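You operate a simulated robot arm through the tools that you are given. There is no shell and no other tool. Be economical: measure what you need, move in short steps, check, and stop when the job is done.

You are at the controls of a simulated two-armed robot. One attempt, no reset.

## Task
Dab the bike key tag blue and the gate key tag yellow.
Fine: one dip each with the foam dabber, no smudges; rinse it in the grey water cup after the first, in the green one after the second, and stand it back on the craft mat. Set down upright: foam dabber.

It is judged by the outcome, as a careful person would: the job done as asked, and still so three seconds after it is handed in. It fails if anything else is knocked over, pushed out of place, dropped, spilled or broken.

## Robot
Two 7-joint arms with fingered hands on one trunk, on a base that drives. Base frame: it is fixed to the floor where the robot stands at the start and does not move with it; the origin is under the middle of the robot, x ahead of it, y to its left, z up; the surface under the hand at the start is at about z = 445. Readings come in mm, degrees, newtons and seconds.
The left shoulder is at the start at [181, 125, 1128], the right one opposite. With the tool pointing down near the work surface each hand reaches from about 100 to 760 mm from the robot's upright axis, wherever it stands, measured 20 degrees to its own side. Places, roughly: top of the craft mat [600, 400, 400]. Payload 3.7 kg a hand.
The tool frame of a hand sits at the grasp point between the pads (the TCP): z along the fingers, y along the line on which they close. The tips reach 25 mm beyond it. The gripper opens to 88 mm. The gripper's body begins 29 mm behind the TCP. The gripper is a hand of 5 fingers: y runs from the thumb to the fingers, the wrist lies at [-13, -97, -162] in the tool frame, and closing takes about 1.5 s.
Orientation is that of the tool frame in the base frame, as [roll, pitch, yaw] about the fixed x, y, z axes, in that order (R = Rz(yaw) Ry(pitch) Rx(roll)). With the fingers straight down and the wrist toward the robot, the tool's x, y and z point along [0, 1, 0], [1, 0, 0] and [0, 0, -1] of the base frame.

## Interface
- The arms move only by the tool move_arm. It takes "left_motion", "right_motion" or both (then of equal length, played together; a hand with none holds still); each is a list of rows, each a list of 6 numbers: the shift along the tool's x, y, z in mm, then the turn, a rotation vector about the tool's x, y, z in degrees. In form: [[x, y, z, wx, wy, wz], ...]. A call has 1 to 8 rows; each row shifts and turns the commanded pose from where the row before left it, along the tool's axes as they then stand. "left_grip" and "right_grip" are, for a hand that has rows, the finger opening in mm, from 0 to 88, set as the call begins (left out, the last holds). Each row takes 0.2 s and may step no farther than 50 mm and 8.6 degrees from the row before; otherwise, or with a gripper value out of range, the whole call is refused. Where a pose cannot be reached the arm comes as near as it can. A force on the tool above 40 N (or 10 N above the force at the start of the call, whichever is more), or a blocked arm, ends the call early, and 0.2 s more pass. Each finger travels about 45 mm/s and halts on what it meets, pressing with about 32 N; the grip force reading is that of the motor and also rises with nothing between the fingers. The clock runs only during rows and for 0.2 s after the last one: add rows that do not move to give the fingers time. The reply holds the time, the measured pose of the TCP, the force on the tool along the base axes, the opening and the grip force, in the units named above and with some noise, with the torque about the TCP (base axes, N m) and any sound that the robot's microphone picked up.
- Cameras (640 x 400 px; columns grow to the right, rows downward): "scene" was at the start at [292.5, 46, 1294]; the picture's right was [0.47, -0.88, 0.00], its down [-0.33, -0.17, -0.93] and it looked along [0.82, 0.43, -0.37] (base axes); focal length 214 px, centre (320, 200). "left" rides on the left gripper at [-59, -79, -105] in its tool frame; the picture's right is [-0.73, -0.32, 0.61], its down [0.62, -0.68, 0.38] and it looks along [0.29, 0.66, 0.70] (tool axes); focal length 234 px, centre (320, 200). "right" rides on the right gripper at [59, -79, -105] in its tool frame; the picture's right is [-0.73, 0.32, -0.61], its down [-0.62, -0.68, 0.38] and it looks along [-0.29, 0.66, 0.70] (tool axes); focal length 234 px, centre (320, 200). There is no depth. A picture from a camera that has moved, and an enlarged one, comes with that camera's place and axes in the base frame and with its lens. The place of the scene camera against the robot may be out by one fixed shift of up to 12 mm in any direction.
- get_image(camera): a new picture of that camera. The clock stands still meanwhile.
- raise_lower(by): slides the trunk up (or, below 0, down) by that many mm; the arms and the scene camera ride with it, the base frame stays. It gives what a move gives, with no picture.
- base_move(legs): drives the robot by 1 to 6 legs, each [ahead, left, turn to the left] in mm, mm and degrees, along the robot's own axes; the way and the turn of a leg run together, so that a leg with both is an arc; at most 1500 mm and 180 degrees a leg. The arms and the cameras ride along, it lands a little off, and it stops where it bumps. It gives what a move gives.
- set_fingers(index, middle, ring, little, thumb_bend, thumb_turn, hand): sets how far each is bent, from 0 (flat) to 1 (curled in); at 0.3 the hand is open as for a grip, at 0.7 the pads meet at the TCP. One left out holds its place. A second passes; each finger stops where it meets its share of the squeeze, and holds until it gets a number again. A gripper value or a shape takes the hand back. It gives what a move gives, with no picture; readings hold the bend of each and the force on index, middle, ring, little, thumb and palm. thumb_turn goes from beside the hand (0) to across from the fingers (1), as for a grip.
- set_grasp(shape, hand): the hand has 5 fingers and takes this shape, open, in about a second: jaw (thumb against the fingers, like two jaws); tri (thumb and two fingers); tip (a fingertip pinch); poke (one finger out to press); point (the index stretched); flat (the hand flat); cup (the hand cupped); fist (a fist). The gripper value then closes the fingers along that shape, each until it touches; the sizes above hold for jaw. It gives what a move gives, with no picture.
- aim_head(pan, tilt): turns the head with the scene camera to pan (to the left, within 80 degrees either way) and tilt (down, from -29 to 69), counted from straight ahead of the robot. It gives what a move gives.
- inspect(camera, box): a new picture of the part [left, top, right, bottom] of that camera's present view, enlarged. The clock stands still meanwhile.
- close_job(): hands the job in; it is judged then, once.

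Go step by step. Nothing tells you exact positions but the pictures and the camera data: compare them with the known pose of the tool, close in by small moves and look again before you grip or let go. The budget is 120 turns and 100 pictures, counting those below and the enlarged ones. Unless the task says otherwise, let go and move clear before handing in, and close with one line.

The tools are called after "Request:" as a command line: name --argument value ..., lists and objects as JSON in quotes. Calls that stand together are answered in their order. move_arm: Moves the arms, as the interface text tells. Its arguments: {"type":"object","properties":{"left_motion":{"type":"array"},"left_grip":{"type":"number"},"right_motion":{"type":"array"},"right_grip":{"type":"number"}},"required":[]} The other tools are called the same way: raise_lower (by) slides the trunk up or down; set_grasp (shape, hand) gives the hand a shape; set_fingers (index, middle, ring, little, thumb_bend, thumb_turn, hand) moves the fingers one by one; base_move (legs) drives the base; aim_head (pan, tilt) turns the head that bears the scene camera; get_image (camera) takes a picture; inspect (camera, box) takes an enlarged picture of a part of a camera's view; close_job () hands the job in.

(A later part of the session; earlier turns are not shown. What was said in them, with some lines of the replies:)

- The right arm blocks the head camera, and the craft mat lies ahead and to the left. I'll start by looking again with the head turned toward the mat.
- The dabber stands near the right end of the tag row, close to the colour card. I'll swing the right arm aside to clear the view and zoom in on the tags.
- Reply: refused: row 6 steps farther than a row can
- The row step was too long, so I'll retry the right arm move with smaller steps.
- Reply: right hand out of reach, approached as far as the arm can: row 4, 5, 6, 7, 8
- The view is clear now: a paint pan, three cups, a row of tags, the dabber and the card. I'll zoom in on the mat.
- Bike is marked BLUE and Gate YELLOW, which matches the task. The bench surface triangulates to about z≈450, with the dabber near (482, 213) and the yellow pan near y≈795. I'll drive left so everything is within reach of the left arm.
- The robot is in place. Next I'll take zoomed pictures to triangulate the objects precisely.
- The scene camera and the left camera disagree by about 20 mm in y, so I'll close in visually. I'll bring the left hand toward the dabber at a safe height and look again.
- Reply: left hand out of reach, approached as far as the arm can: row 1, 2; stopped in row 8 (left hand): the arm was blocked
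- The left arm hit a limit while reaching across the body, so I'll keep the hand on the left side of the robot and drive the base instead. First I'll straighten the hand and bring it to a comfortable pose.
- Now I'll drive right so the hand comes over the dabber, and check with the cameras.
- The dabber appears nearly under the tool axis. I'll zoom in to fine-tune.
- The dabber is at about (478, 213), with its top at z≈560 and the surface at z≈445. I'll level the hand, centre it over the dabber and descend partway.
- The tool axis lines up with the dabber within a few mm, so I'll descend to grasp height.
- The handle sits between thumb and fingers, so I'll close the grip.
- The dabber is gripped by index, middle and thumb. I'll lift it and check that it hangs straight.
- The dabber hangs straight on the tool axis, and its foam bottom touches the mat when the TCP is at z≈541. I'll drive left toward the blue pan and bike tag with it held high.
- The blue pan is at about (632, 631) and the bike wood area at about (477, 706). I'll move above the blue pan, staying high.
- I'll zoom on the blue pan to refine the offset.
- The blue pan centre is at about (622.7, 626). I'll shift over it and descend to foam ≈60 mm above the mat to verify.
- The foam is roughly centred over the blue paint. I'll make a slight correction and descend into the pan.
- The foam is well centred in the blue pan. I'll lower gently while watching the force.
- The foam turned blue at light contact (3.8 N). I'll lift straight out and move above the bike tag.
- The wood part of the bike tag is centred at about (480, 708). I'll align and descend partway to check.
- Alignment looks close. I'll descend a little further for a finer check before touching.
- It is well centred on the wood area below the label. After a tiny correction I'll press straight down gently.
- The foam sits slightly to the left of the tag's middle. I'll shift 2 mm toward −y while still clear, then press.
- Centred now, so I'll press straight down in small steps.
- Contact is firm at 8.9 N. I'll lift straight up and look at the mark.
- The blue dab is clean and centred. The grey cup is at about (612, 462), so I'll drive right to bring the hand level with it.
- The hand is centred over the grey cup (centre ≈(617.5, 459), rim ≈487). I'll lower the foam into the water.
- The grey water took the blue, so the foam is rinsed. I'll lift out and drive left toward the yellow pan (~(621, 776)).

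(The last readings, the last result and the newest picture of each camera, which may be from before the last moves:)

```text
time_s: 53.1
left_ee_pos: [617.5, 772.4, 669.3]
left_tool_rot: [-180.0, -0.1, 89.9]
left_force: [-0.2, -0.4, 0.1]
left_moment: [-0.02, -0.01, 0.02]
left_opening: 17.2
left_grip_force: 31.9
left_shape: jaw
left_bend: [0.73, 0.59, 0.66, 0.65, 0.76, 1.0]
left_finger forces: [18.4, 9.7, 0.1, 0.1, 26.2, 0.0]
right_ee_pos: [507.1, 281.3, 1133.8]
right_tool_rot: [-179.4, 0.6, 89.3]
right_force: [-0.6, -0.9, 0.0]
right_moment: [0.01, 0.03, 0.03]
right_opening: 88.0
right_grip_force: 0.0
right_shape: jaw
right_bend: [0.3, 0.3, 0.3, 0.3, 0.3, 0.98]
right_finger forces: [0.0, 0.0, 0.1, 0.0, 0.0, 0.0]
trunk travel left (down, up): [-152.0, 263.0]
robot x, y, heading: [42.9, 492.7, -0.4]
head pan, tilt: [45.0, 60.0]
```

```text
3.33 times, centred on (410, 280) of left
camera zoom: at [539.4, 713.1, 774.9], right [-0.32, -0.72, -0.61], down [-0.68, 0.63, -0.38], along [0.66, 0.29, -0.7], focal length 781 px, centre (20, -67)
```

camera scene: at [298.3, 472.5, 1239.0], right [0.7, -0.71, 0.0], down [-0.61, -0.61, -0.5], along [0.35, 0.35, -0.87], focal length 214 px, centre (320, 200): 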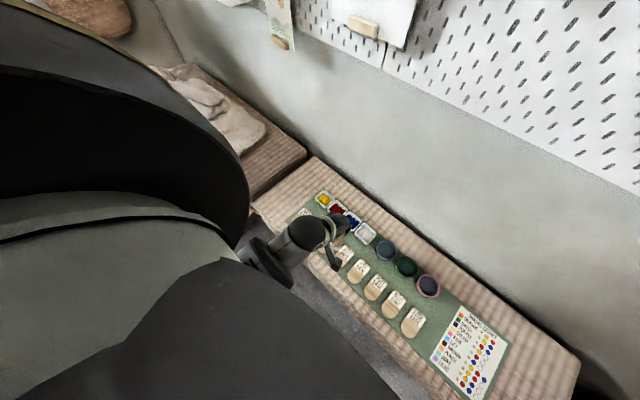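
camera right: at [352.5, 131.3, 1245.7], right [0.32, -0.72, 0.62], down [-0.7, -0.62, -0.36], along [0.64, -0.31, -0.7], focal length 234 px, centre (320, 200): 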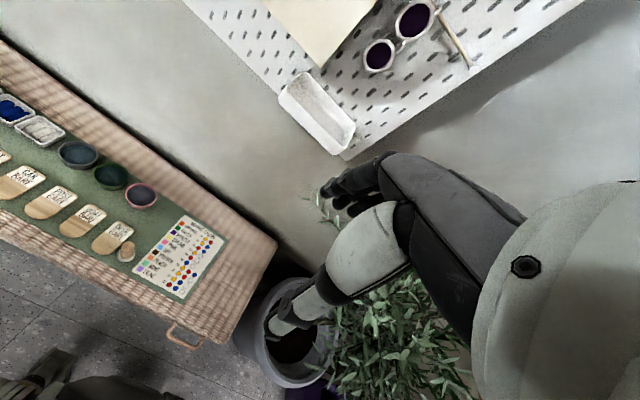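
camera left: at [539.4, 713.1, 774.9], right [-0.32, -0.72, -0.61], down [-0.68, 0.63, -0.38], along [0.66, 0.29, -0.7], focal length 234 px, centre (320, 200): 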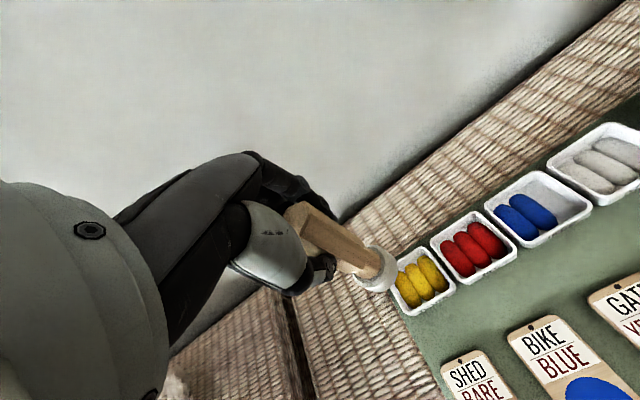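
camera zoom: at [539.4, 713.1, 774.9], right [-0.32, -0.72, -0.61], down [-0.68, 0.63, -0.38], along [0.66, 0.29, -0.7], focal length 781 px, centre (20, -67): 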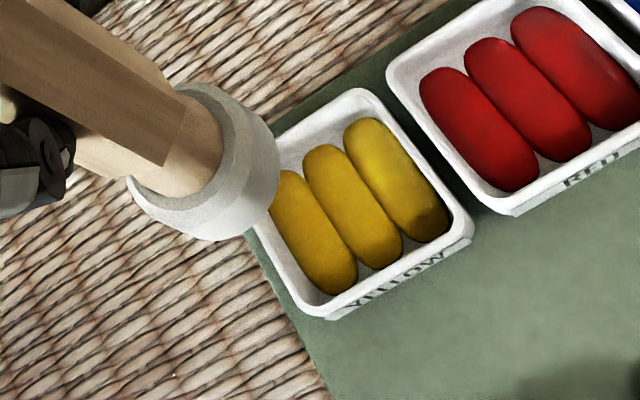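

The foam came out clean. The yellow pan centre is at about (620, 775), so I'll align and descend to the rim for a check.

Request:
move_arm --left_motion '[[2.5, 2.5, 0, 0, 0, 0], [0, 0, 35, 0, 0, 0], [0, 0, 35, 0, 0, 0], [0, 0, 30, 0, 0, 0], [0, 0, 0, 0, 0, 0], [0, 0, 0, 0, 0, 0]]'

Request:
inspect --camera "left" --box '[330, 220, 490, 340]'

```text
time_s: 54.5
left_ee_pos: [620.0, 775.4, 569.9]
left_tool_rot: [180.0, 0.0, 89.9]
left_force: [0.1, 0.1, -0.4]
left_moment: [0.0, -0.04, 0.01]
left_opening: 16.8
left_grip_force: 31.8
left_shape: jaw
left_bend: [0.73, 0.59, 0.66, 0.65, 0.76, 1.0]
left_finger forces: [18.4, 9.6, 0.0, 0.1, 26.3, 0.1]
right_ee_pos: [509.1, 281.8, 1134.0]
right_tool_rot: [-179.4, 0.6, 89.3]
right_force: [0.2, 0.6, 0.6]
right_moment: [-0.05, 0.0, -0.01]
right_opening: 88.2
right_grip_force: 0.1
right_shape: jaw
right_bend: [0.3, 0.3, 0.3, 0.3, 0.3, 0.98]
right_finger forces: [0.0, 0.1, 0.0, 0.0, 0.0, 0.1]
trunk travel left (down, up): [-152.0, 263.0]
robot x, y, heading: [40.5, 496.4, -0.4]
head pan, tilt: [45.0, 60.0]
```

```text
3.33 times, centred on (410, 280) of left
camera zoom: at [541.2, 715.4, 675.5], right [-0.32, -0.72, -0.61], down [-0.68, 0.63, -0.38], along [0.66, 0.29, -0.7], focal length 781 px, centre (20, -67)
```

zoom: 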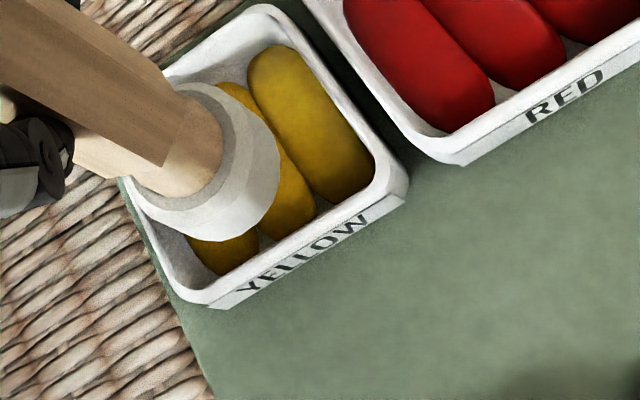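

Nearly identical alignment to the blue dip. I'll shift 2 mm toward −y and descend.

Request:
move_arm --left_motion '[[-2, 0, 4, 0, 0, 0], [0, 0, 4, 0, 0, 0], [0, 0, 4, 0, 0, 0], [0, 0, 4, 0, 0, 0], [0, 0, 3, 0, 0, 0], [0, 0, 3, 0, 0, 0], [0, 0, 2, 0, 0, 0], [0, 0, 0, 0, 0, 0]]'

Request:
inspect --camera "left" --box '[330, 220, 490, 340]'

```text
time_s: 56.3
left_ee_pos: [620.5, 773.0, 545.5]
left_tool_rot: [179.8, -0.2, 89.9]
left_force: [-0.1, 0.5, 1.9]
left_moment: [0.02, 0.0, 0.0]
left_opening: 17.4
left_grip_force: 32.1
left_shape: jaw
left_bend: [0.73, 0.59, 0.66, 0.65, 0.77, 1.0]
left_finger forces: [18.3, 9.8, 0.0, 0.0, 26.8, 0.0]
right_ee_pos: [508.5, 281.3, 1134.3]
right_tool_rot: [-179.4, 0.6, 89.3]
right_force: [-0.1, 0.1, 0.0]
right_moment: [-0.03, -0.01, -0.01]
right_opening: 88.0
right_grip_force: 0.0
right_shape: jaw
right_bend: [0.3, 0.3, 0.3, 0.3, 0.3, 0.98]
right_finger forces: [0.0, 0.0, 0.0, 0.0, 0.0, 0.1]
trunk travel left (down, up): [-152.0, 263.0]
robot x, y, heading: [39.7, 495.5, -0.2]
head pan, tilt: [45.0, 60.0]
```

```text
3.33 times, centred on (410, 280) of left
camera zoom: at [542.0, 713.6, 651.6], right [-0.32, -0.72, -0.61], down [-0.68, 0.63, -0.38], along [0.66, 0.29, -0.69], focal length 781 px, centre (20, -67)
```

zoom: 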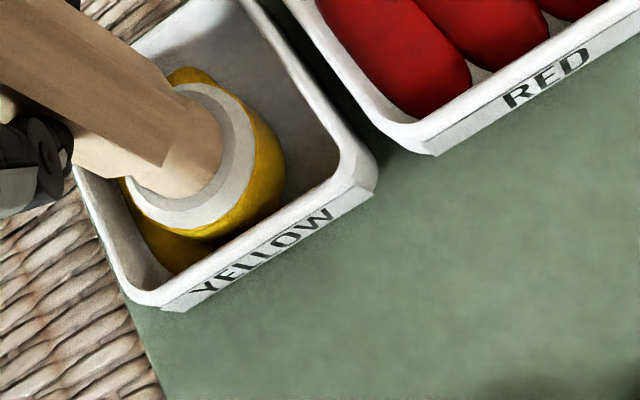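

The foam is loaded with yellow. I'll lift out and move above the gate tag (~(479, 629)).

Request:
move_arm --left_motion '[[0, 0, -15, 0, 0, 0], [0, 0, -45, 0, 0, 0], [0, 0, -48, 0, 0, 0], [-36, -34, 0, 0, 0, 0], [-36, -34, 0, 0, 0, 0], [-36, -34, 0, 0, 0, 0], [-36, -34, 0, 0, 0, 0], [0, -4, 0, 0, 0, 0]]'

Request:
inspect --camera "left" --box '[330, 220, 490, 340]'

```text
time_s: 58.1
left_ee_pos: [481.1, 628.4, 653.4]
left_tool_rot: [180.0, -0.2, 90.0]
left_force: [-0.3, -0.3, -0.6]
left_moment: [-0.02, 0.01, 0.0]
left_opening: 16.8
left_grip_force: 32.5
left_shape: jaw
left_bend: [0.73, 0.59, 0.66, 0.65, 0.77, 1.0]
left_finger forces: [18.7, 9.7, 0.0, 0.1, 26.2, 0.0]
right_ee_pos: [508.4, 281.4, 1133.6]
right_tool_rot: [-179.4, 0.6, 89.4]
right_force: [0.3, 0.3, -0.1]
right_moment: [0.02, 0.01, 0.0]
right_opening: 87.7
right_grip_force: 0.0
right_shape: jaw
right_bend: [0.3, 0.3, 0.3, 0.3, 0.3, 0.98]
right_finger forces: [0.0, 0.1, 0.0, 0.0, 0.1, 0.0]
trunk travel left (down, up): [-152.0, 263.0]
robot x, y, heading: [42.2, 497.5, 0.2]
head pan, tilt: [45.0, 60.0]
```

```text
3.33 times, centred on (410, 280) of left
camera zoom: at [401.3, 569.6, 758.9], right [-0.32, -0.72, -0.61], down [-0.68, 0.62, -0.38], along [0.66, 0.29, -0.7], focal length 781 px, centre (20, -67)
```

zoom: 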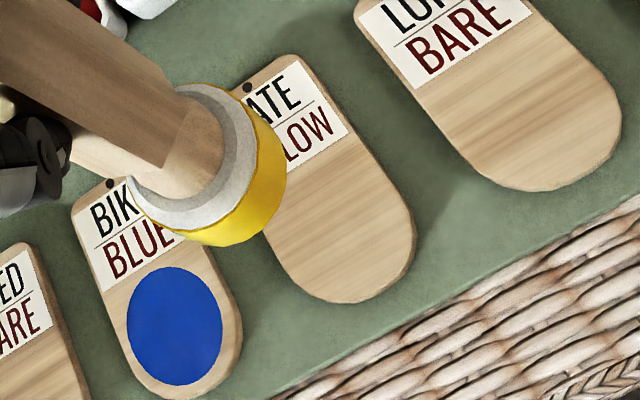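

Alignment is close; the target works out to about (478.5, 630). I'll adjust and descend to just above the tag.

Request:
move_arm --left_motion '[[1.5, -2.5, 0, 0, 0, 0], [0, 0, 35, 0, 0, 0], [0, 0, 35, 0, 0, 0], [0, 0, 28, 0, 0, 0], [0, 0, 0, 0, 0, 0], [0, 0, 0, 0, 0, 0]]'

Request:
inspect --camera "left" --box '[340, 210, 440, 310]'

```text
time_s: 59.5
left_ee_pos: [479.4, 629.9, 555.9]
left_tool_rot: [-180.0, -0.1, 89.8]
left_force: [-0.1, 0.3, 0.0]
left_moment: [0.01, -0.04, -0.02]
left_opening: 17.1
left_grip_force: 31.8
left_shape: jaw
left_bend: [0.73, 0.59, 0.66, 0.65, 0.77, 1.0]
left_finger forces: [18.5, 9.6, 0.0, 0.0, 25.9, 0.1]
right_ee_pos: [507.9, 281.6, 1134.4]
right_tool_rot: [-179.4, 0.6, 89.2]
right_force: [0.6, -0.8, -0.2]
right_moment: [0.02, 0.0, -0.01]
right_opening: 88.0
right_grip_force: 0.0
right_shape: jaw
right_bend: [0.3, 0.3, 0.3, 0.3, 0.3, 0.98]
right_finger forces: [0.0, 0.0, 0.0, 0.0, 0.0, 0.0]
trunk travel left (down, up): [-152.0, 263.0]
robot x, y, heading: [42.8, 494.5, -0.2]
head pan, tilt: [45.0, 60.0]
```

```text
4.00 times, centred on (390, 260) of left
camera zoom: at [399.3, 570.9, 660.9], right [-0.32, -0.72, -0.61], down [-0.68, 0.63, -0.38], along [0.66, 0.29, -0.7], focal length 937 px, centre (40, -40)
```

zoom: 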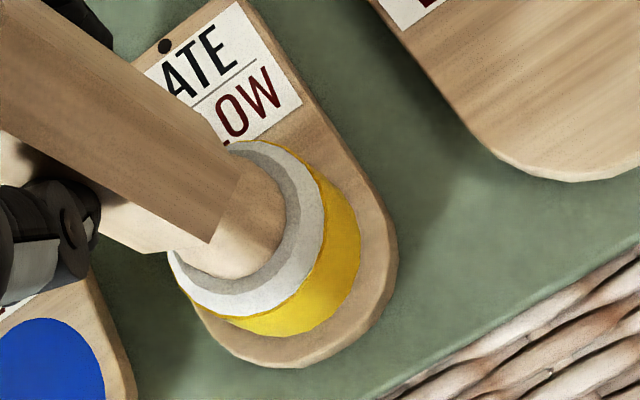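

Well centred. A tiny trim, then a gentle press.

Request:
move_arm --left_motion '[[-1, 0.5, 0, 0, 0, 0], [0, 0, 0, 0, 0, 0], [0, 0, 2, 0, 0, 0], [0, 0, 2, 0, 0, 0], [0, 0, 2, 0, 0, 0], [0, 0, 1, 0, 0, 0], [0, 0, 0, 0, 0, 0]]'

```text
time_s: 61.1
left_ee_pos: [479.1, 630.3, 548.5]
left_tool_rot: [-180.0, -0.1, 89.9]
left_force: [0.0, -0.2, 4.5]
left_moment: [0.02, -0.03, 0.02]
left_opening: 17.2
left_grip_force: 32.4
left_shape: jaw
left_bend: [0.73, 0.59, 0.66, 0.65, 0.77, 1.0]
left_finger forces: [18.2, 10.1, 0.0, 0.0, 27.1, 0.0]
right_ee_pos: [508.1, 281.4, 1135.1]
right_tool_rot: [-179.4, 0.6, 89.3]
right_force: [-0.2, -0.6, -0.2]
right_moment: [0.0, 0.02, 0.02]
right_opening: 87.8
right_grip_force: 0.1
right_shape: jaw
right_bend: [0.3, 0.3, 0.3, 0.3, 0.3, 0.98]
right_finger forces: [0.0, 0.0, 0.1, 0.0, 0.0, 0.0]
trunk travel left (down, up): [-152.0, 263.0]
robot x, y, heading: [42.5, 495.0, -0.5]
head pan, tilt: [45.0, 60.0]
```

Request:
move_arm --left_motion '[[0, 0, 1, 0, 0, 0], [0, 0, 0, 0, 0, 0], [0, 0, -10, 0, 0, 0], [0, 0, -30, 0, 0, 0], [0, 0, -40, 0, 0, 0], [0, 0, -40, 0, 0, 0], [0, 0, 0, 0, 0, 0]]'

Request:
inspect --camera "left" --box '[330, 220, 490, 340]'

```text
time_s: 62.7
left_ee_pos: [478.6, 628.8, 668.8]
left_tool_rot: [-180.0, -0.1, 89.9]
left_force: [-0.6, -0.1, -0.8]
left_moment: [0.01, 0.0, -0.04]
left_opening: 17.0
left_grip_force: 31.8
left_shape: jaw
left_bend: [0.73, 0.59, 0.66, 0.65, 0.77, 1.0]
left_finger forces: [18.6, 9.7, 0.0, 0.1, 26.0, 0.0]
right_ee_pos: [509.4, 280.7, 1133.7]
right_tool_rot: [-179.4, 0.7, 89.3]
right_force: [-0.4, 0.4, -0.2]
right_moment: [-0.02, -0.01, 0.0]
right_opening: 87.6
right_grip_force: 0.0
right_shape: jaw
right_bend: [0.3, 0.3, 0.3, 0.3, 0.3, 0.98]
right_finger forces: [0.0, 0.0, 0.0, 0.1, 0.0, 0.1]
trunk travel left (down, up): [-152.0, 263.0]
robot x, y, heading: [43.5, 497.6, -0.3]
head pan, tilt: [45.0, 60.0]
```

```text
3.33 times, centred on (410, 280) of left
camera zoom: at [399.4, 570.6, 773.7], right [-0.32, -0.72, -0.61], down [-0.68, 0.62, -0.38], along [0.66, 0.29, -0.7], focal length 781 px, centre (20, -67)
```

zoom: 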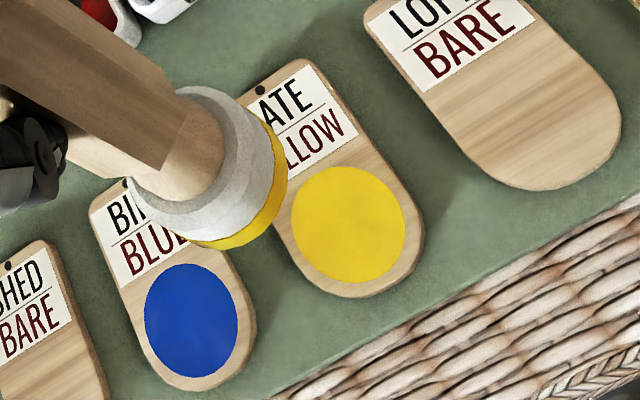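

Both dabs are clean. Next is the green cup at about (618, 376): drive right, then reach forward.

Request:
base_move --legs '[[0, -252, 0]]'

Request:
move_arm --left_motion '[[0, 35, 0, 0, 0, 0], [0, 35, 0, 0, 0, 0], [0, 35, 0, 0, 0, 0], [0, 34, 0, 0, 0, 0], [0, 0, 20, 0, 0, 0], [0, 0, 0, 0, 0, 0]]'

Request:
inspect --camera "left" --box '[330, 200, 490, 320]'

```text
time_s: 65.5
left_ee_pos: [477.6, 378.7, 667.6]
left_tool_rot: [180.0, -0.2, 89.9]
left_force: [-0.4, 0.2, -0.6]
left_moment: [0.02, -0.02, -0.03]
left_opening: 16.7
left_grip_force: 32.1
left_shape: jaw
left_bend: [0.73, 0.59, 0.66, 0.65, 0.77, 1.0]
left_finger forces: [18.6, 9.7, 0.1, 0.1, 26.0, 0.1]
right_ee_pos: [507.6, 30.9, 1133.6]
right_tool_rot: [-179.4, 0.6, 89.4]
right_force: [-0.6, 0.2, 0.6]
right_moment: [0.03, 0.01, 0.0]
right_opening: 87.8
right_grip_force: 0.0
right_shape: jaw
right_bend: [0.3, 0.3, 0.3, 0.3, 0.3, 0.98]
right_finger forces: [0.0, 0.1, 0.0, 0.0, 0.0, 0.1]
trunk travel left (down, up): [-152.0, 263.0]
robot x, y, heading: [43.1, 242.9, -0.1]
head pan, tilt: [45.0, 60.0]
```

```text
time_s: 67.0
left_ee_pos: [616.8, 380.2, 647.1]
left_tool_rot: [-179.9, -0.1, 90.0]
left_force: [-0.3, -0.7, -1.0]
left_moment: [0.0, 0.0, 0.0]
left_opening: 17.1
left_grip_force: 32.5
left_shape: jaw
left_bend: [0.73, 0.59, 0.66, 0.65, 0.77, 1.0]
left_finger forces: [18.6, 9.7, 0.0, 0.1, 26.0, 0.1]
right_ee_pos: [507.5, 30.5, 1134.3]
right_tool_rot: [-179.4, 0.6, 89.4]
right_force: [-0.1, -0.5, 0.0]
right_moment: [0.02, -0.01, -0.04]
right_opening: 87.6
right_grip_force: 0.2
right_shape: jaw
right_bend: [0.3, 0.3, 0.3, 0.3, 0.3, 0.98]
right_finger forces: [0.0, 0.0, 0.1, 0.1, 0.1, 0.1]
trunk travel left (down, up): [-152.0, 263.0]
robot x, y, heading: [39.2, 242.5, -0.3]
head pan, tilt: [45.0, 60.0]
```

```text
3.33 times, centred on (410, 260) of left
camera zoom: at [537.8, 321.3, 753.1], right [-0.32, -0.73, -0.61], down [-0.68, 0.62, -0.38], along [0.66, 0.29, -0.7], focal length 781 px, centre (20, 0)
```

zoom: 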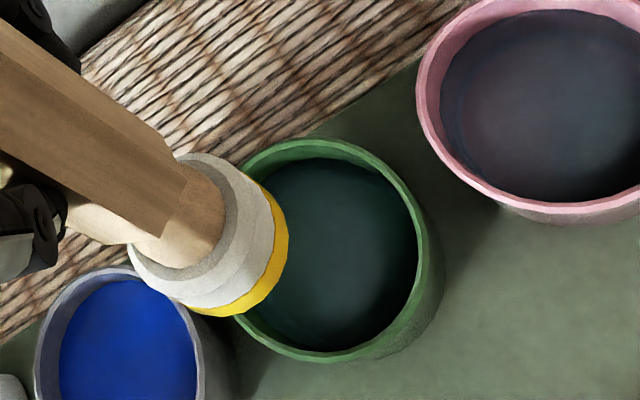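

Request:
move_arm --left_motion '[[-5.5, 0.5, 0, 0, 0, 0], [0, 0, 20, 0, 0, 0], [0, 0, 20, 0, 0, 0], [0, 0, 0, 0, 0, 0], [0, 0, 0, 0, 0, 0]]'

Request:
inspect --camera "left" --box '[330, 200, 490, 320]'

```text
time_s: 68.2
left_ee_pos: [617.9, 375.1, 606.0]
left_tool_rot: [180.0, 0.0, 90.0]
left_force: [-1.0, 0.4, 0.1]
left_moment: [0.01, -0.05, 0.02]
left_opening: 16.8
left_grip_force: 32.0
left_shape: jaw
left_bend: [0.73, 0.59, 0.66, 0.65, 0.77, 1.0]
left_finger forces: [18.7, 9.7, 0.1, 0.0, 25.9, 0.1]
right_ee_pos: [507.2, 30.7, 1133.4]
right_tool_rot: [-179.4, 0.6, 89.5]
right_force: [-0.6, 0.0, -0.3]
right_moment: [-0.01, 0.0, 0.01]
right_opening: 87.8
right_grip_force: 0.0
right_shape: jaw
right_bend: [0.3, 0.3, 0.3, 0.3, 0.3, 0.98]
right_finger forces: [0.0, 0.0, 0.1, 0.0, 0.0, 0.0]
trunk travel left (down, up): [-152.0, 263.0]
robot x, y, heading: [38.6, 245.0, 0.1]
head pan, tilt: [45.0, 60.0]
```

```text
3.33 times, centred on (410, 260) of left
camera zoom: at [538.4, 315.1, 713.1], right [-0.32, -0.73, -0.61], down [-0.68, 0.62, -0.38], along [0.66, 0.29, -0.7], focal length 781 px, centre (20, 0)
```

zoom: 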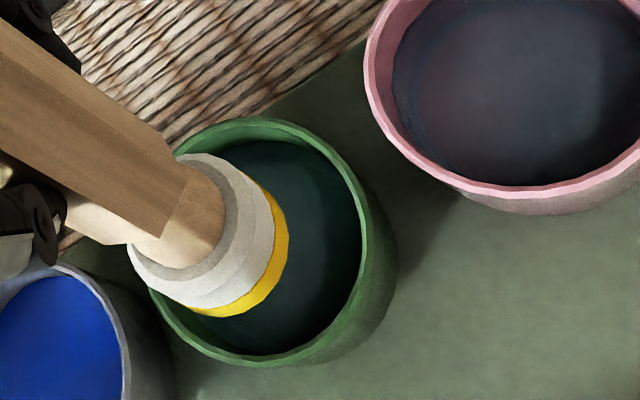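

Centred over the green cup. I'll lower in to the same depth as before.

Request:
move_arm --left_motion '[[0, 0, 8, 0, 0, 0], [0, -1, 8, 0, 0, 0], [0, 0, 8, 0, 0, 0], [0, 0, 8, 0, 0, 0], [0, 0, 8, 0, 0, 0], [0, 0, 6, 0, 0, 0], [0, 0, 6, 0, 0, 0], [0, 0, 0, 0, 0, 0]]'

Request:
inspect --camera "left" --box '[330, 200, 490, 320]'

```text
time_s: 70.0
left_ee_pos: [616.3, 374.1, 556.8]
left_tool_rot: [-180.0, 0.0, 90.0]
left_force: [-0.3, 0.3, -1.1]
left_moment: [0.0, 0.02, 0.01]
left_opening: 17.0
left_grip_force: 32.1
left_shape: jaw
left_bend: [0.73, 0.59, 0.66, 0.65, 0.77, 1.0]
left_finger forces: [18.6, 9.7, 0.0, 0.0, 25.9, 0.0]
right_ee_pos: [507.2, 31.0, 1134.0]
right_tool_rot: [-179.4, 0.5, 89.4]
right_force: [0.8, 0.4, -0.4]
right_moment: [0.02, 0.03, -0.02]
right_opening: 88.2
right_grip_force: 0.0
right_shape: jaw
right_bend: [0.3, 0.3, 0.3, 0.3, 0.3, 0.98]
right_finger forces: [0.0, 0.0, 0.1, 0.0, 0.1, 0.0]
trunk travel left (down, up): [-152.0, 263.0]
robot x, y, heading: [40.3, 243.1, -0.3]
head pan, tilt: [45.0, 60.0]
```

```text
3.33 times, centred on (410, 260) of left
camera zoom: at [537.3, 314.8, 661.3], right [-0.32, -0.73, -0.61], down [-0.68, 0.62, -0.38], along [0.66, 0.29, -0.7], focal length 781 px, centre (20, 0)
```

zoom: 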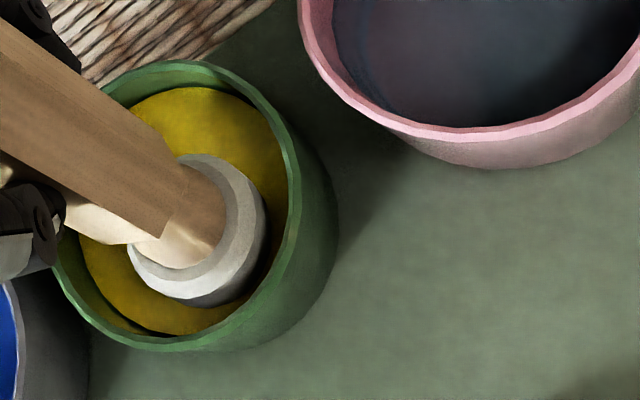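

The green water took the yellow. I'll lift out, retract and drive back to the dabber's original spot.

Request:
move_arm --left_motion '[[0, 0, -10, 0, 0, 0], [0, 0, -25, 0, 0, 0], [0, 0, -40, 0, 0, 0], [0, 0, -40, 0, 0, 0], [0, -46, 0, 0, 0, 0], [0, -46, 0, 0, 0, 0], [0, -46, 0, 0, 0, 0], [0, 0, 0, 0, 0, 0]]'

Request:
base_move --legs '[[0, -165, 0]]'

Request:
inspect --camera "left" --box '[330, 200, 490, 320]'

Request:
get_image --camera "scene"

```text
time_s: 71.8
left_ee_pos: [477.9, 373.9, 670.6]
left_tool_rot: [180.0, -0.1, 89.9]
left_force: [-0.6, 0.2, -1.1]
left_moment: [-0.02, 0.03, -0.01]
left_opening: 16.9
left_grip_force: 32.4
left_shape: jaw
left_bend: [0.73, 0.59, 0.66, 0.65, 0.77, 1.0]
left_finger forces: [18.8, 9.6, 0.1, 0.1, 25.9, 0.1]
right_ee_pos: [509.2, 31.1, 1133.2]
right_tool_rot: [-179.4, 0.6, 89.4]
right_force: [-0.1, -0.2, -0.8]
right_moment: [-0.02, 0.0, -0.01]
right_opening: 88.1
right_grip_force: 0.0
right_shape: jaw
right_bend: [0.3, 0.3, 0.3, 0.3, 0.3, 0.98]
right_finger forces: [0.0, 0.1, 0.0, 0.1, 0.0, 0.0]
trunk travel left (down, up): [-152.0, 263.0]
robot x, y, heading: [41.1, 245.4, -0.1]
head pan, tilt: [45.0, 60.0]
```

```text
time_s: 73.8
left_ee_pos: [478.5, 210.5, 670.8]
left_tool_rot: [180.0, -0.1, 90.1]
left_force: [0.2, 0.6, -0.8]
left_moment: [0.0, 0.02, 0.01]
left_opening: 16.9
left_grip_force: 32.2
left_shape: jaw
left_bend: [0.73, 0.59, 0.66, 0.65, 0.77, 1.0]
left_finger forces: [18.8, 9.6, 0.1, 0.0, 26.0, 0.0]
right_ee_pos: [508.7, -133.5, 1133.6]
right_tool_rot: [-179.4, 0.7, 89.5]
right_force: [-0.2, 0.2, 0.3]
right_moment: [-0.01, 0.03, 0.04]
right_opening: 87.9
right_grip_force: 0.0
right_shape: jaw
right_bend: [0.3, 0.3, 0.3, 0.3, 0.3, 0.98]
right_finger forces: [0.0, 0.0, 0.0, 0.0, 0.0, 0.0]
trunk travel left (down, up): [-152.0, 263.0]
robot x, y, heading: [34.5, 78.4, -0.2]
head pan, tilt: [45.0, 60.0]
```

```text
3.33 times, centred on (410, 260) of left
camera zoom: at [398.4, 150.2, 776.6], right [-0.32, -0.73, -0.61], down [-0.68, 0.62, -0.38], along [0.66, 0.29, -0.7], focal length 781 px, centre (20, 0)
```

zoom: 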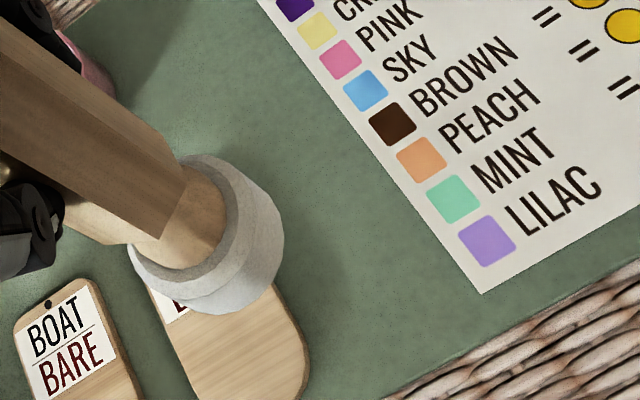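

```text
28 pictures are left
camera scene: at [297.5, 127.9, 1239.0], right [0.71, -0.71, 0.0], down [-0.61, -0.61, -0.5], along [0.35, 0.35, -0.87], focal length 214 px, centre (320, 200)
```

scene: 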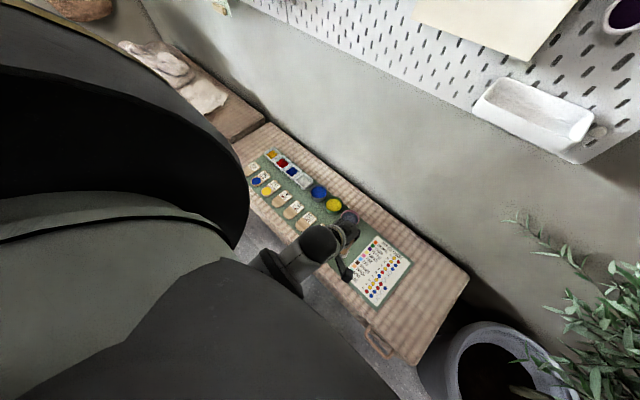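

The spot is clear between the desk tag and the card. I'll lower to just above the mat and check.

Request:
move_arm --left_motion '[[0, 0, 40, 0, 0, 0], [0, 0, 40, 0, 0, 0], [0, 0, 30, 0, 0, 0], [0, 0, 10, 0, 0, 0], [0, 0, 0, 0, 0, 0], [0, 0, 0, 0, 0, 0]]'

Request:
inspect --camera "left" --box '[300, 190, 460, 320]'

Request:
inspect --camera "scene" --box '[310, 210, 400, 290]'

```text
time_s: 75.2
left_ee_pos: [477.0, 209.9, 551.3]
left_tool_rot: [180.0, 0.0, 90.1]
left_force: [0.5, -0.4, -0.6]
left_moment: [-0.02, -0.02, 0.0]
left_opening: 16.7
left_grip_force: 31.8
left_shape: jaw
left_bend: [0.73, 0.59, 0.66, 0.65, 0.77, 1.0]
left_finger forces: [18.8, 9.6, 0.0, 0.0, 25.7, 0.0]
right_ee_pos: [508.6, -133.4, 1133.6]
right_tool_rot: [-179.5, 0.5, 89.5]
right_force: [-0.2, 0.6, 0.1]
right_moment: [0.01, -0.03, -0.01]
right_opening: 87.7
right_grip_force: 0.0
right_shape: jaw
right_bend: [0.3, 0.3, 0.3, 0.3, 0.3, 0.98]
right_finger forces: [0.0, 0.1, 0.0, 0.0, 0.0, 0.0]
trunk travel left (down, up): [-152.0, 263.0]
robot x, y, heading: [35.7, 79.4, -0.1]
head pan, tilt: [45.0, 60.0]
```

```text
3.08 times, centred on (380, 255) of left
camera zoom: at [397.8, 150.4, 656.5], right [-0.32, -0.73, -0.61], down [-0.68, 0.62, -0.38], along [0.66, 0.29, -0.7], focal length 720 px, centre (135, 31)
```

zoom: 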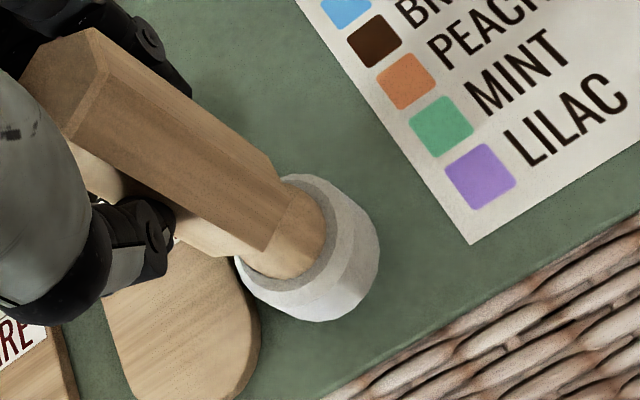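

```text
5.00 times, centred on (355, 250) of scene
camera zoom: at [297.5, 128.2, 1239.0], right [0.71, -0.71, 0.0], down [-0.61, -0.61, -0.5], along [0.35, 0.35, -0.87], focal length 1072 px, centre (145, -50)
```

zoom: 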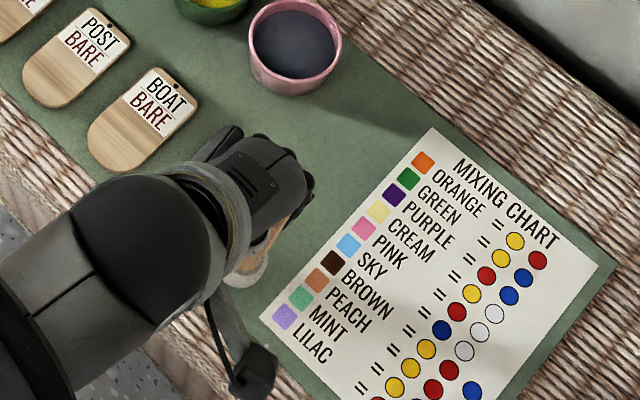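

There is a clear gap on both sides. I'll nudge 3 mm away from the tag and lower to contact.

Request:
move_arm --left_motion '[[-3, 0, 0, 0, 0, 0], [0, 0, 3, 0, 0, 0], [0, 0, 3, 0, 0, 0], [0, 0, 1, 0, 0, 0], [0, 0, 1, 0, 0, 0], [0, 0, 0, 0, 0, 0]]'

```text
time_s: 76.6
left_ee_pos: [477.7, 207.0, 542.5]
left_tool_rot: [179.9, -0.1, 90.1]
left_force: [-0.3, -0.8, -1.2]
left_moment: [0.0, 0.02, 0.0]
left_opening: 16.8
left_grip_force: 32.4
left_shape: jaw
left_bend: [0.73, 0.59, 0.66, 0.65, 0.77, 1.0]
left_finger forces: [18.8, 9.6, 0.0, 0.0, 25.8, 0.0]
right_ee_pos: [508.0, -132.5, 1134.1]
right_tool_rot: [-179.4, 0.5, 89.5]
right_force: [-0.3, 0.2, 0.2]
right_moment: [-0.01, -0.02, 0.0]
right_opening: 87.8
right_grip_force: 0.1
right_shape: jaw
right_bend: [0.3, 0.3, 0.3, 0.3, 0.3, 0.98]
right_finger forces: [0.0, 0.0, 0.1, 0.1, 0.0, 0.0]
trunk travel left (down, up): [-152.0, 263.0]
robot x, y, heading: [37.9, 76.9, -0.0]
head pan, tilt: [45.0, 60.0]
```

Request:
move_arm --left_motion '[[0, 0, 1, 0, 0, 0], [0, 0, 1, 0, 0, 0], [0, 0, 0, 0, 0, 0]]'

Request:
inspect --camera "left" --box '[300, 190, 460, 320]'

```text
time_s: 77.4
left_ee_pos: [478.5, 206.2, 542.6]
left_tool_rot: [179.9, -0.2, 90.0]
left_force: [-0.4, 1.3, 7.7]
left_moment: [0.01, -0.04, 0.01]
left_opening: 16.8
left_grip_force: 31.4
left_shape: jaw
left_bend: [0.73, 0.59, 0.66, 0.65, 0.77, 1.0]
left_finger forces: [18.4, 10.4, 0.0, 0.1, 27.6, 0.0]
right_ee_pos: [507.0, -133.8, 1133.5]
right_tool_rot: [-179.6, 0.7, 89.5]
right_force: [0.0, -0.9, -0.4]
right_moment: [0.01, 0.01, 0.01]
right_opening: 87.7
right_grip_force: 0.1
right_shape: jaw
right_bend: [0.3, 0.3, 0.3, 0.3, 0.3, 0.98]
right_finger forces: [0.0, 0.0, 0.1, 0.1, 0.0, 0.0]
trunk travel left (down, up): [-152.0, 263.0]
robot x, y, heading: [38.8, 79.7, 0.1]
head pan, tilt: [45.0, 60.0]
```

```text
3.08 times, centred on (380, 255) of left
camera zoom: at [398.3, 147.6, 647.1], right [-0.32, -0.73, -0.61], down [-0.68, 0.62, -0.38], along [0.66, 0.29, -0.69], focal length 720 px, centre (135, 31)
```

zoom: 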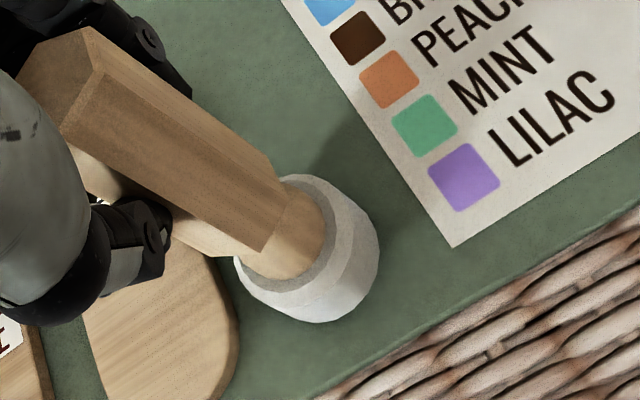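

The dabber is seated on the mat. I'll ease the pressure and open the hand.

Request:
move_arm --left_motion '[[0, 0, -0.8, 0, 0, 0], [0, 0, 0, 0, 0, 0]]'

Request:
move_arm --left_motion '[[0, 0, 0, 0, 0, 0], [0, 0, 0, 0, 0, 0], [0, 0, 0, 0, 0, 0], [0, 0, 0, 0, 0, 0], [0, 0, 0, 0, 0, 0], [0, 0, 0, 0, 0, 0], [0, 0, 0, 0, 0, 0], [0, 0, 0, 0, 0, 0]]' --left_grip 88

Request:
inspect --camera "left" --box '[240, 150, 460, 350]'

```text
time_s: 78.0
left_ee_pos: [477.2, 207.0, 541.7]
left_tool_rot: [-180.0, 0.0, 90.1]
left_force: [-0.6, 0.6, 6.8]
left_moment: [0.05, -0.04, 0.0]
left_opening: 17.1
left_grip_force: 31.8
left_shape: jaw
left_bend: [0.73, 0.59, 0.66, 0.65, 0.77, 1.0]
left_finger forces: [18.4, 10.4, 0.0, 0.1, 26.9, 0.0]
right_ee_pos: [508.3, -133.0, 1133.9]
right_tool_rot: [-179.2, 0.6, 89.4]
right_force: [0.9, -0.5, 0.0]
right_moment: [0.01, -0.01, 0.03]
right_opening: 87.9
right_grip_force: 0.1
right_shape: jaw
right_bend: [0.3, 0.3, 0.3, 0.3, 0.3, 0.98]
right_finger forces: [0.1, 0.0, 0.1, 0.1, 0.0, 0.1]
trunk travel left (down, up): [-152.0, 263.0]
robot x, y, heading: [37.3, 78.8, -0.1]
head pan, tilt: [45.0, 60.0]
```

```text
time_s: 79.8
left_ee_pos: [478.5, 207.6, 540.6]
left_tool_rot: [180.0, 0.0, 90.1]
left_force: [0.1, -0.5, 0.9]
left_moment: [0.02, 0.0, 0.03]
left_opening: 87.6
left_grip_force: 0.1
left_shape: jaw
left_bend: [0.3, 0.3, 0.3, 0.3, 0.3, 0.98]
left_finger forces: [0.0, 0.0, 0.0, 0.0, 0.1, 0.0]
right_ee_pos: [508.5, -133.8, 1133.8]
right_tool_rot: [-179.5, 0.6, 89.5]
right_force: [0.3, 0.0, 0.4]
right_moment: [-0.01, 0.0, 0.02]
right_opening: 88.1
right_grip_force: 0.1
right_shape: jaw
right_bend: [0.3, 0.3, 0.3, 0.3, 0.3, 0.98]
right_finger forces: [0.0, 0.0, 0.0, 0.0, 0.0, 0.0]
trunk travel left (down, up): [-152.0, 263.0]
robot x, y, heading: [40.9, 79.9, -0.2]
head pan, tilt: [45.0, 60.0]
```

```text
2.00 times, centred on (350, 250) of left
camera zoom: at [398.2, 147.5, 647.3], right [-0.32, -0.73, -0.61], down [-0.68, 0.62, -0.38], along [0.66, 0.29, -0.7], focal length 468 px, centre (260, 100)
```

zoom: 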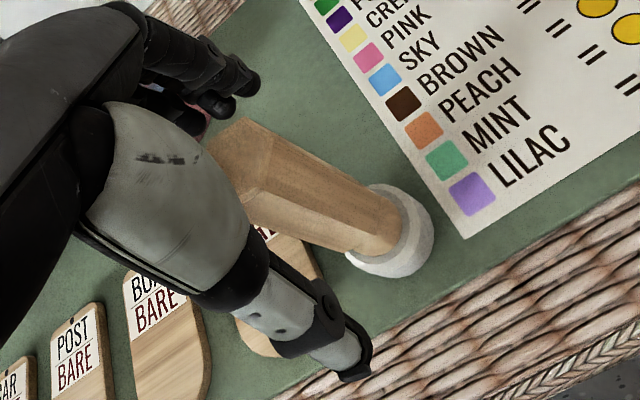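

The dabber stands upright on its own. I'll raise the hand straight up and check everything.

Request:
move_arm --left_motion '[[0, 0, -20, 0, 0, 0], [0, 0, -30, 0, 0, 0], [0, 0, -40, 0, 0, 0], [0, 0, -45, 0, 0, 0], [0, 0, -45, 0, 0, 0], [40, -20, 0, 0, 0, 0], [40, -20, 0, 0, 0, 0], [0, 0, 0, 0, 0, 0]]'

Request:
get_image --camera "left"

Request:
inspect --camera "scene" --box '[235, 130, 415, 310]'

```text
time_s: 81.6
left_ee_pos: [437.4, 286.4, 721.2]
left_tool_rot: [-180.0, -0.2, 90.0]
left_force: [-0.2, -0.3, -1.2]
left_moment: [0.0, 0.04, 0.03]
left_opening: 87.8
left_grip_force: 0.1
left_shape: jaw
left_bend: [0.3, 0.3, 0.3, 0.3, 0.3, 0.98]
left_finger forces: [0.0, 0.0, 0.1, 0.0, 0.0, 0.0]
right_ee_pos: [507.4, -134.7, 1133.5]
right_tool_rot: [-179.4, 0.6, 89.6]
right_force: [0.1, -0.3, 0.2]
right_moment: [0.0, -0.01, -0.01]
right_opening: 88.0
right_grip_force: 0.0
right_shape: jaw
right_bend: [0.3, 0.3, 0.3, 0.3, 0.3, 0.98]
right_finger forces: [0.0, 0.0, 0.0, 0.0, 0.1, 0.0]
trunk travel left (down, up): [-152.0, 263.0]
robot x, y, heading: [37.3, 76.9, -0.3]
head pan, tilt: [45.0, 60.0]
```

```text
23 pictures are left
camera left: at [358.4, 226.8, 827.0], right [-0.32, -0.73, -0.61], down [-0.68, 0.62, -0.38], along [0.66, 0.29, -0.7], focal length 234 px, centre (320, 200)
```

left: 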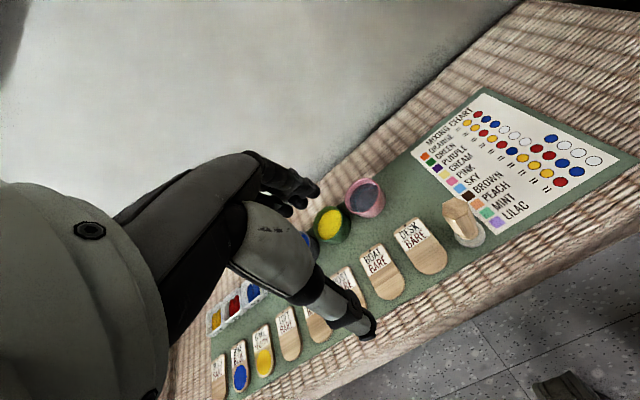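

```text
2.22 times, centred on (325, 220) of scene
camera zoom: at [297.6, 128.0, 1238.9], right [0.71, -0.71, 0.0], down [-0.61, -0.61, -0.5], along [0.35, 0.35, -0.87], focal length 477 px, centre (309, 156)
```

zoom: 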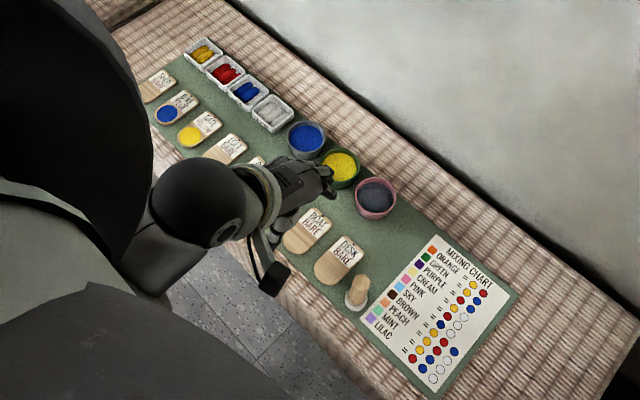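

The bike tag is blue, the gate tag is yellow, both rinses are done and the dabber stands upright on the mat with the hand clear. I'm handing in.

Request:
close_job

```text
The job is handed in.
```

The bike key tag is dabbed blue and the gate key tag yellow, one dip each with no visible smudges. I rinsed the foam dabber in the grey cup after the blue and in the green cup after the yellow. It is standing upright on the craft mat, a few millimetres from where it started.
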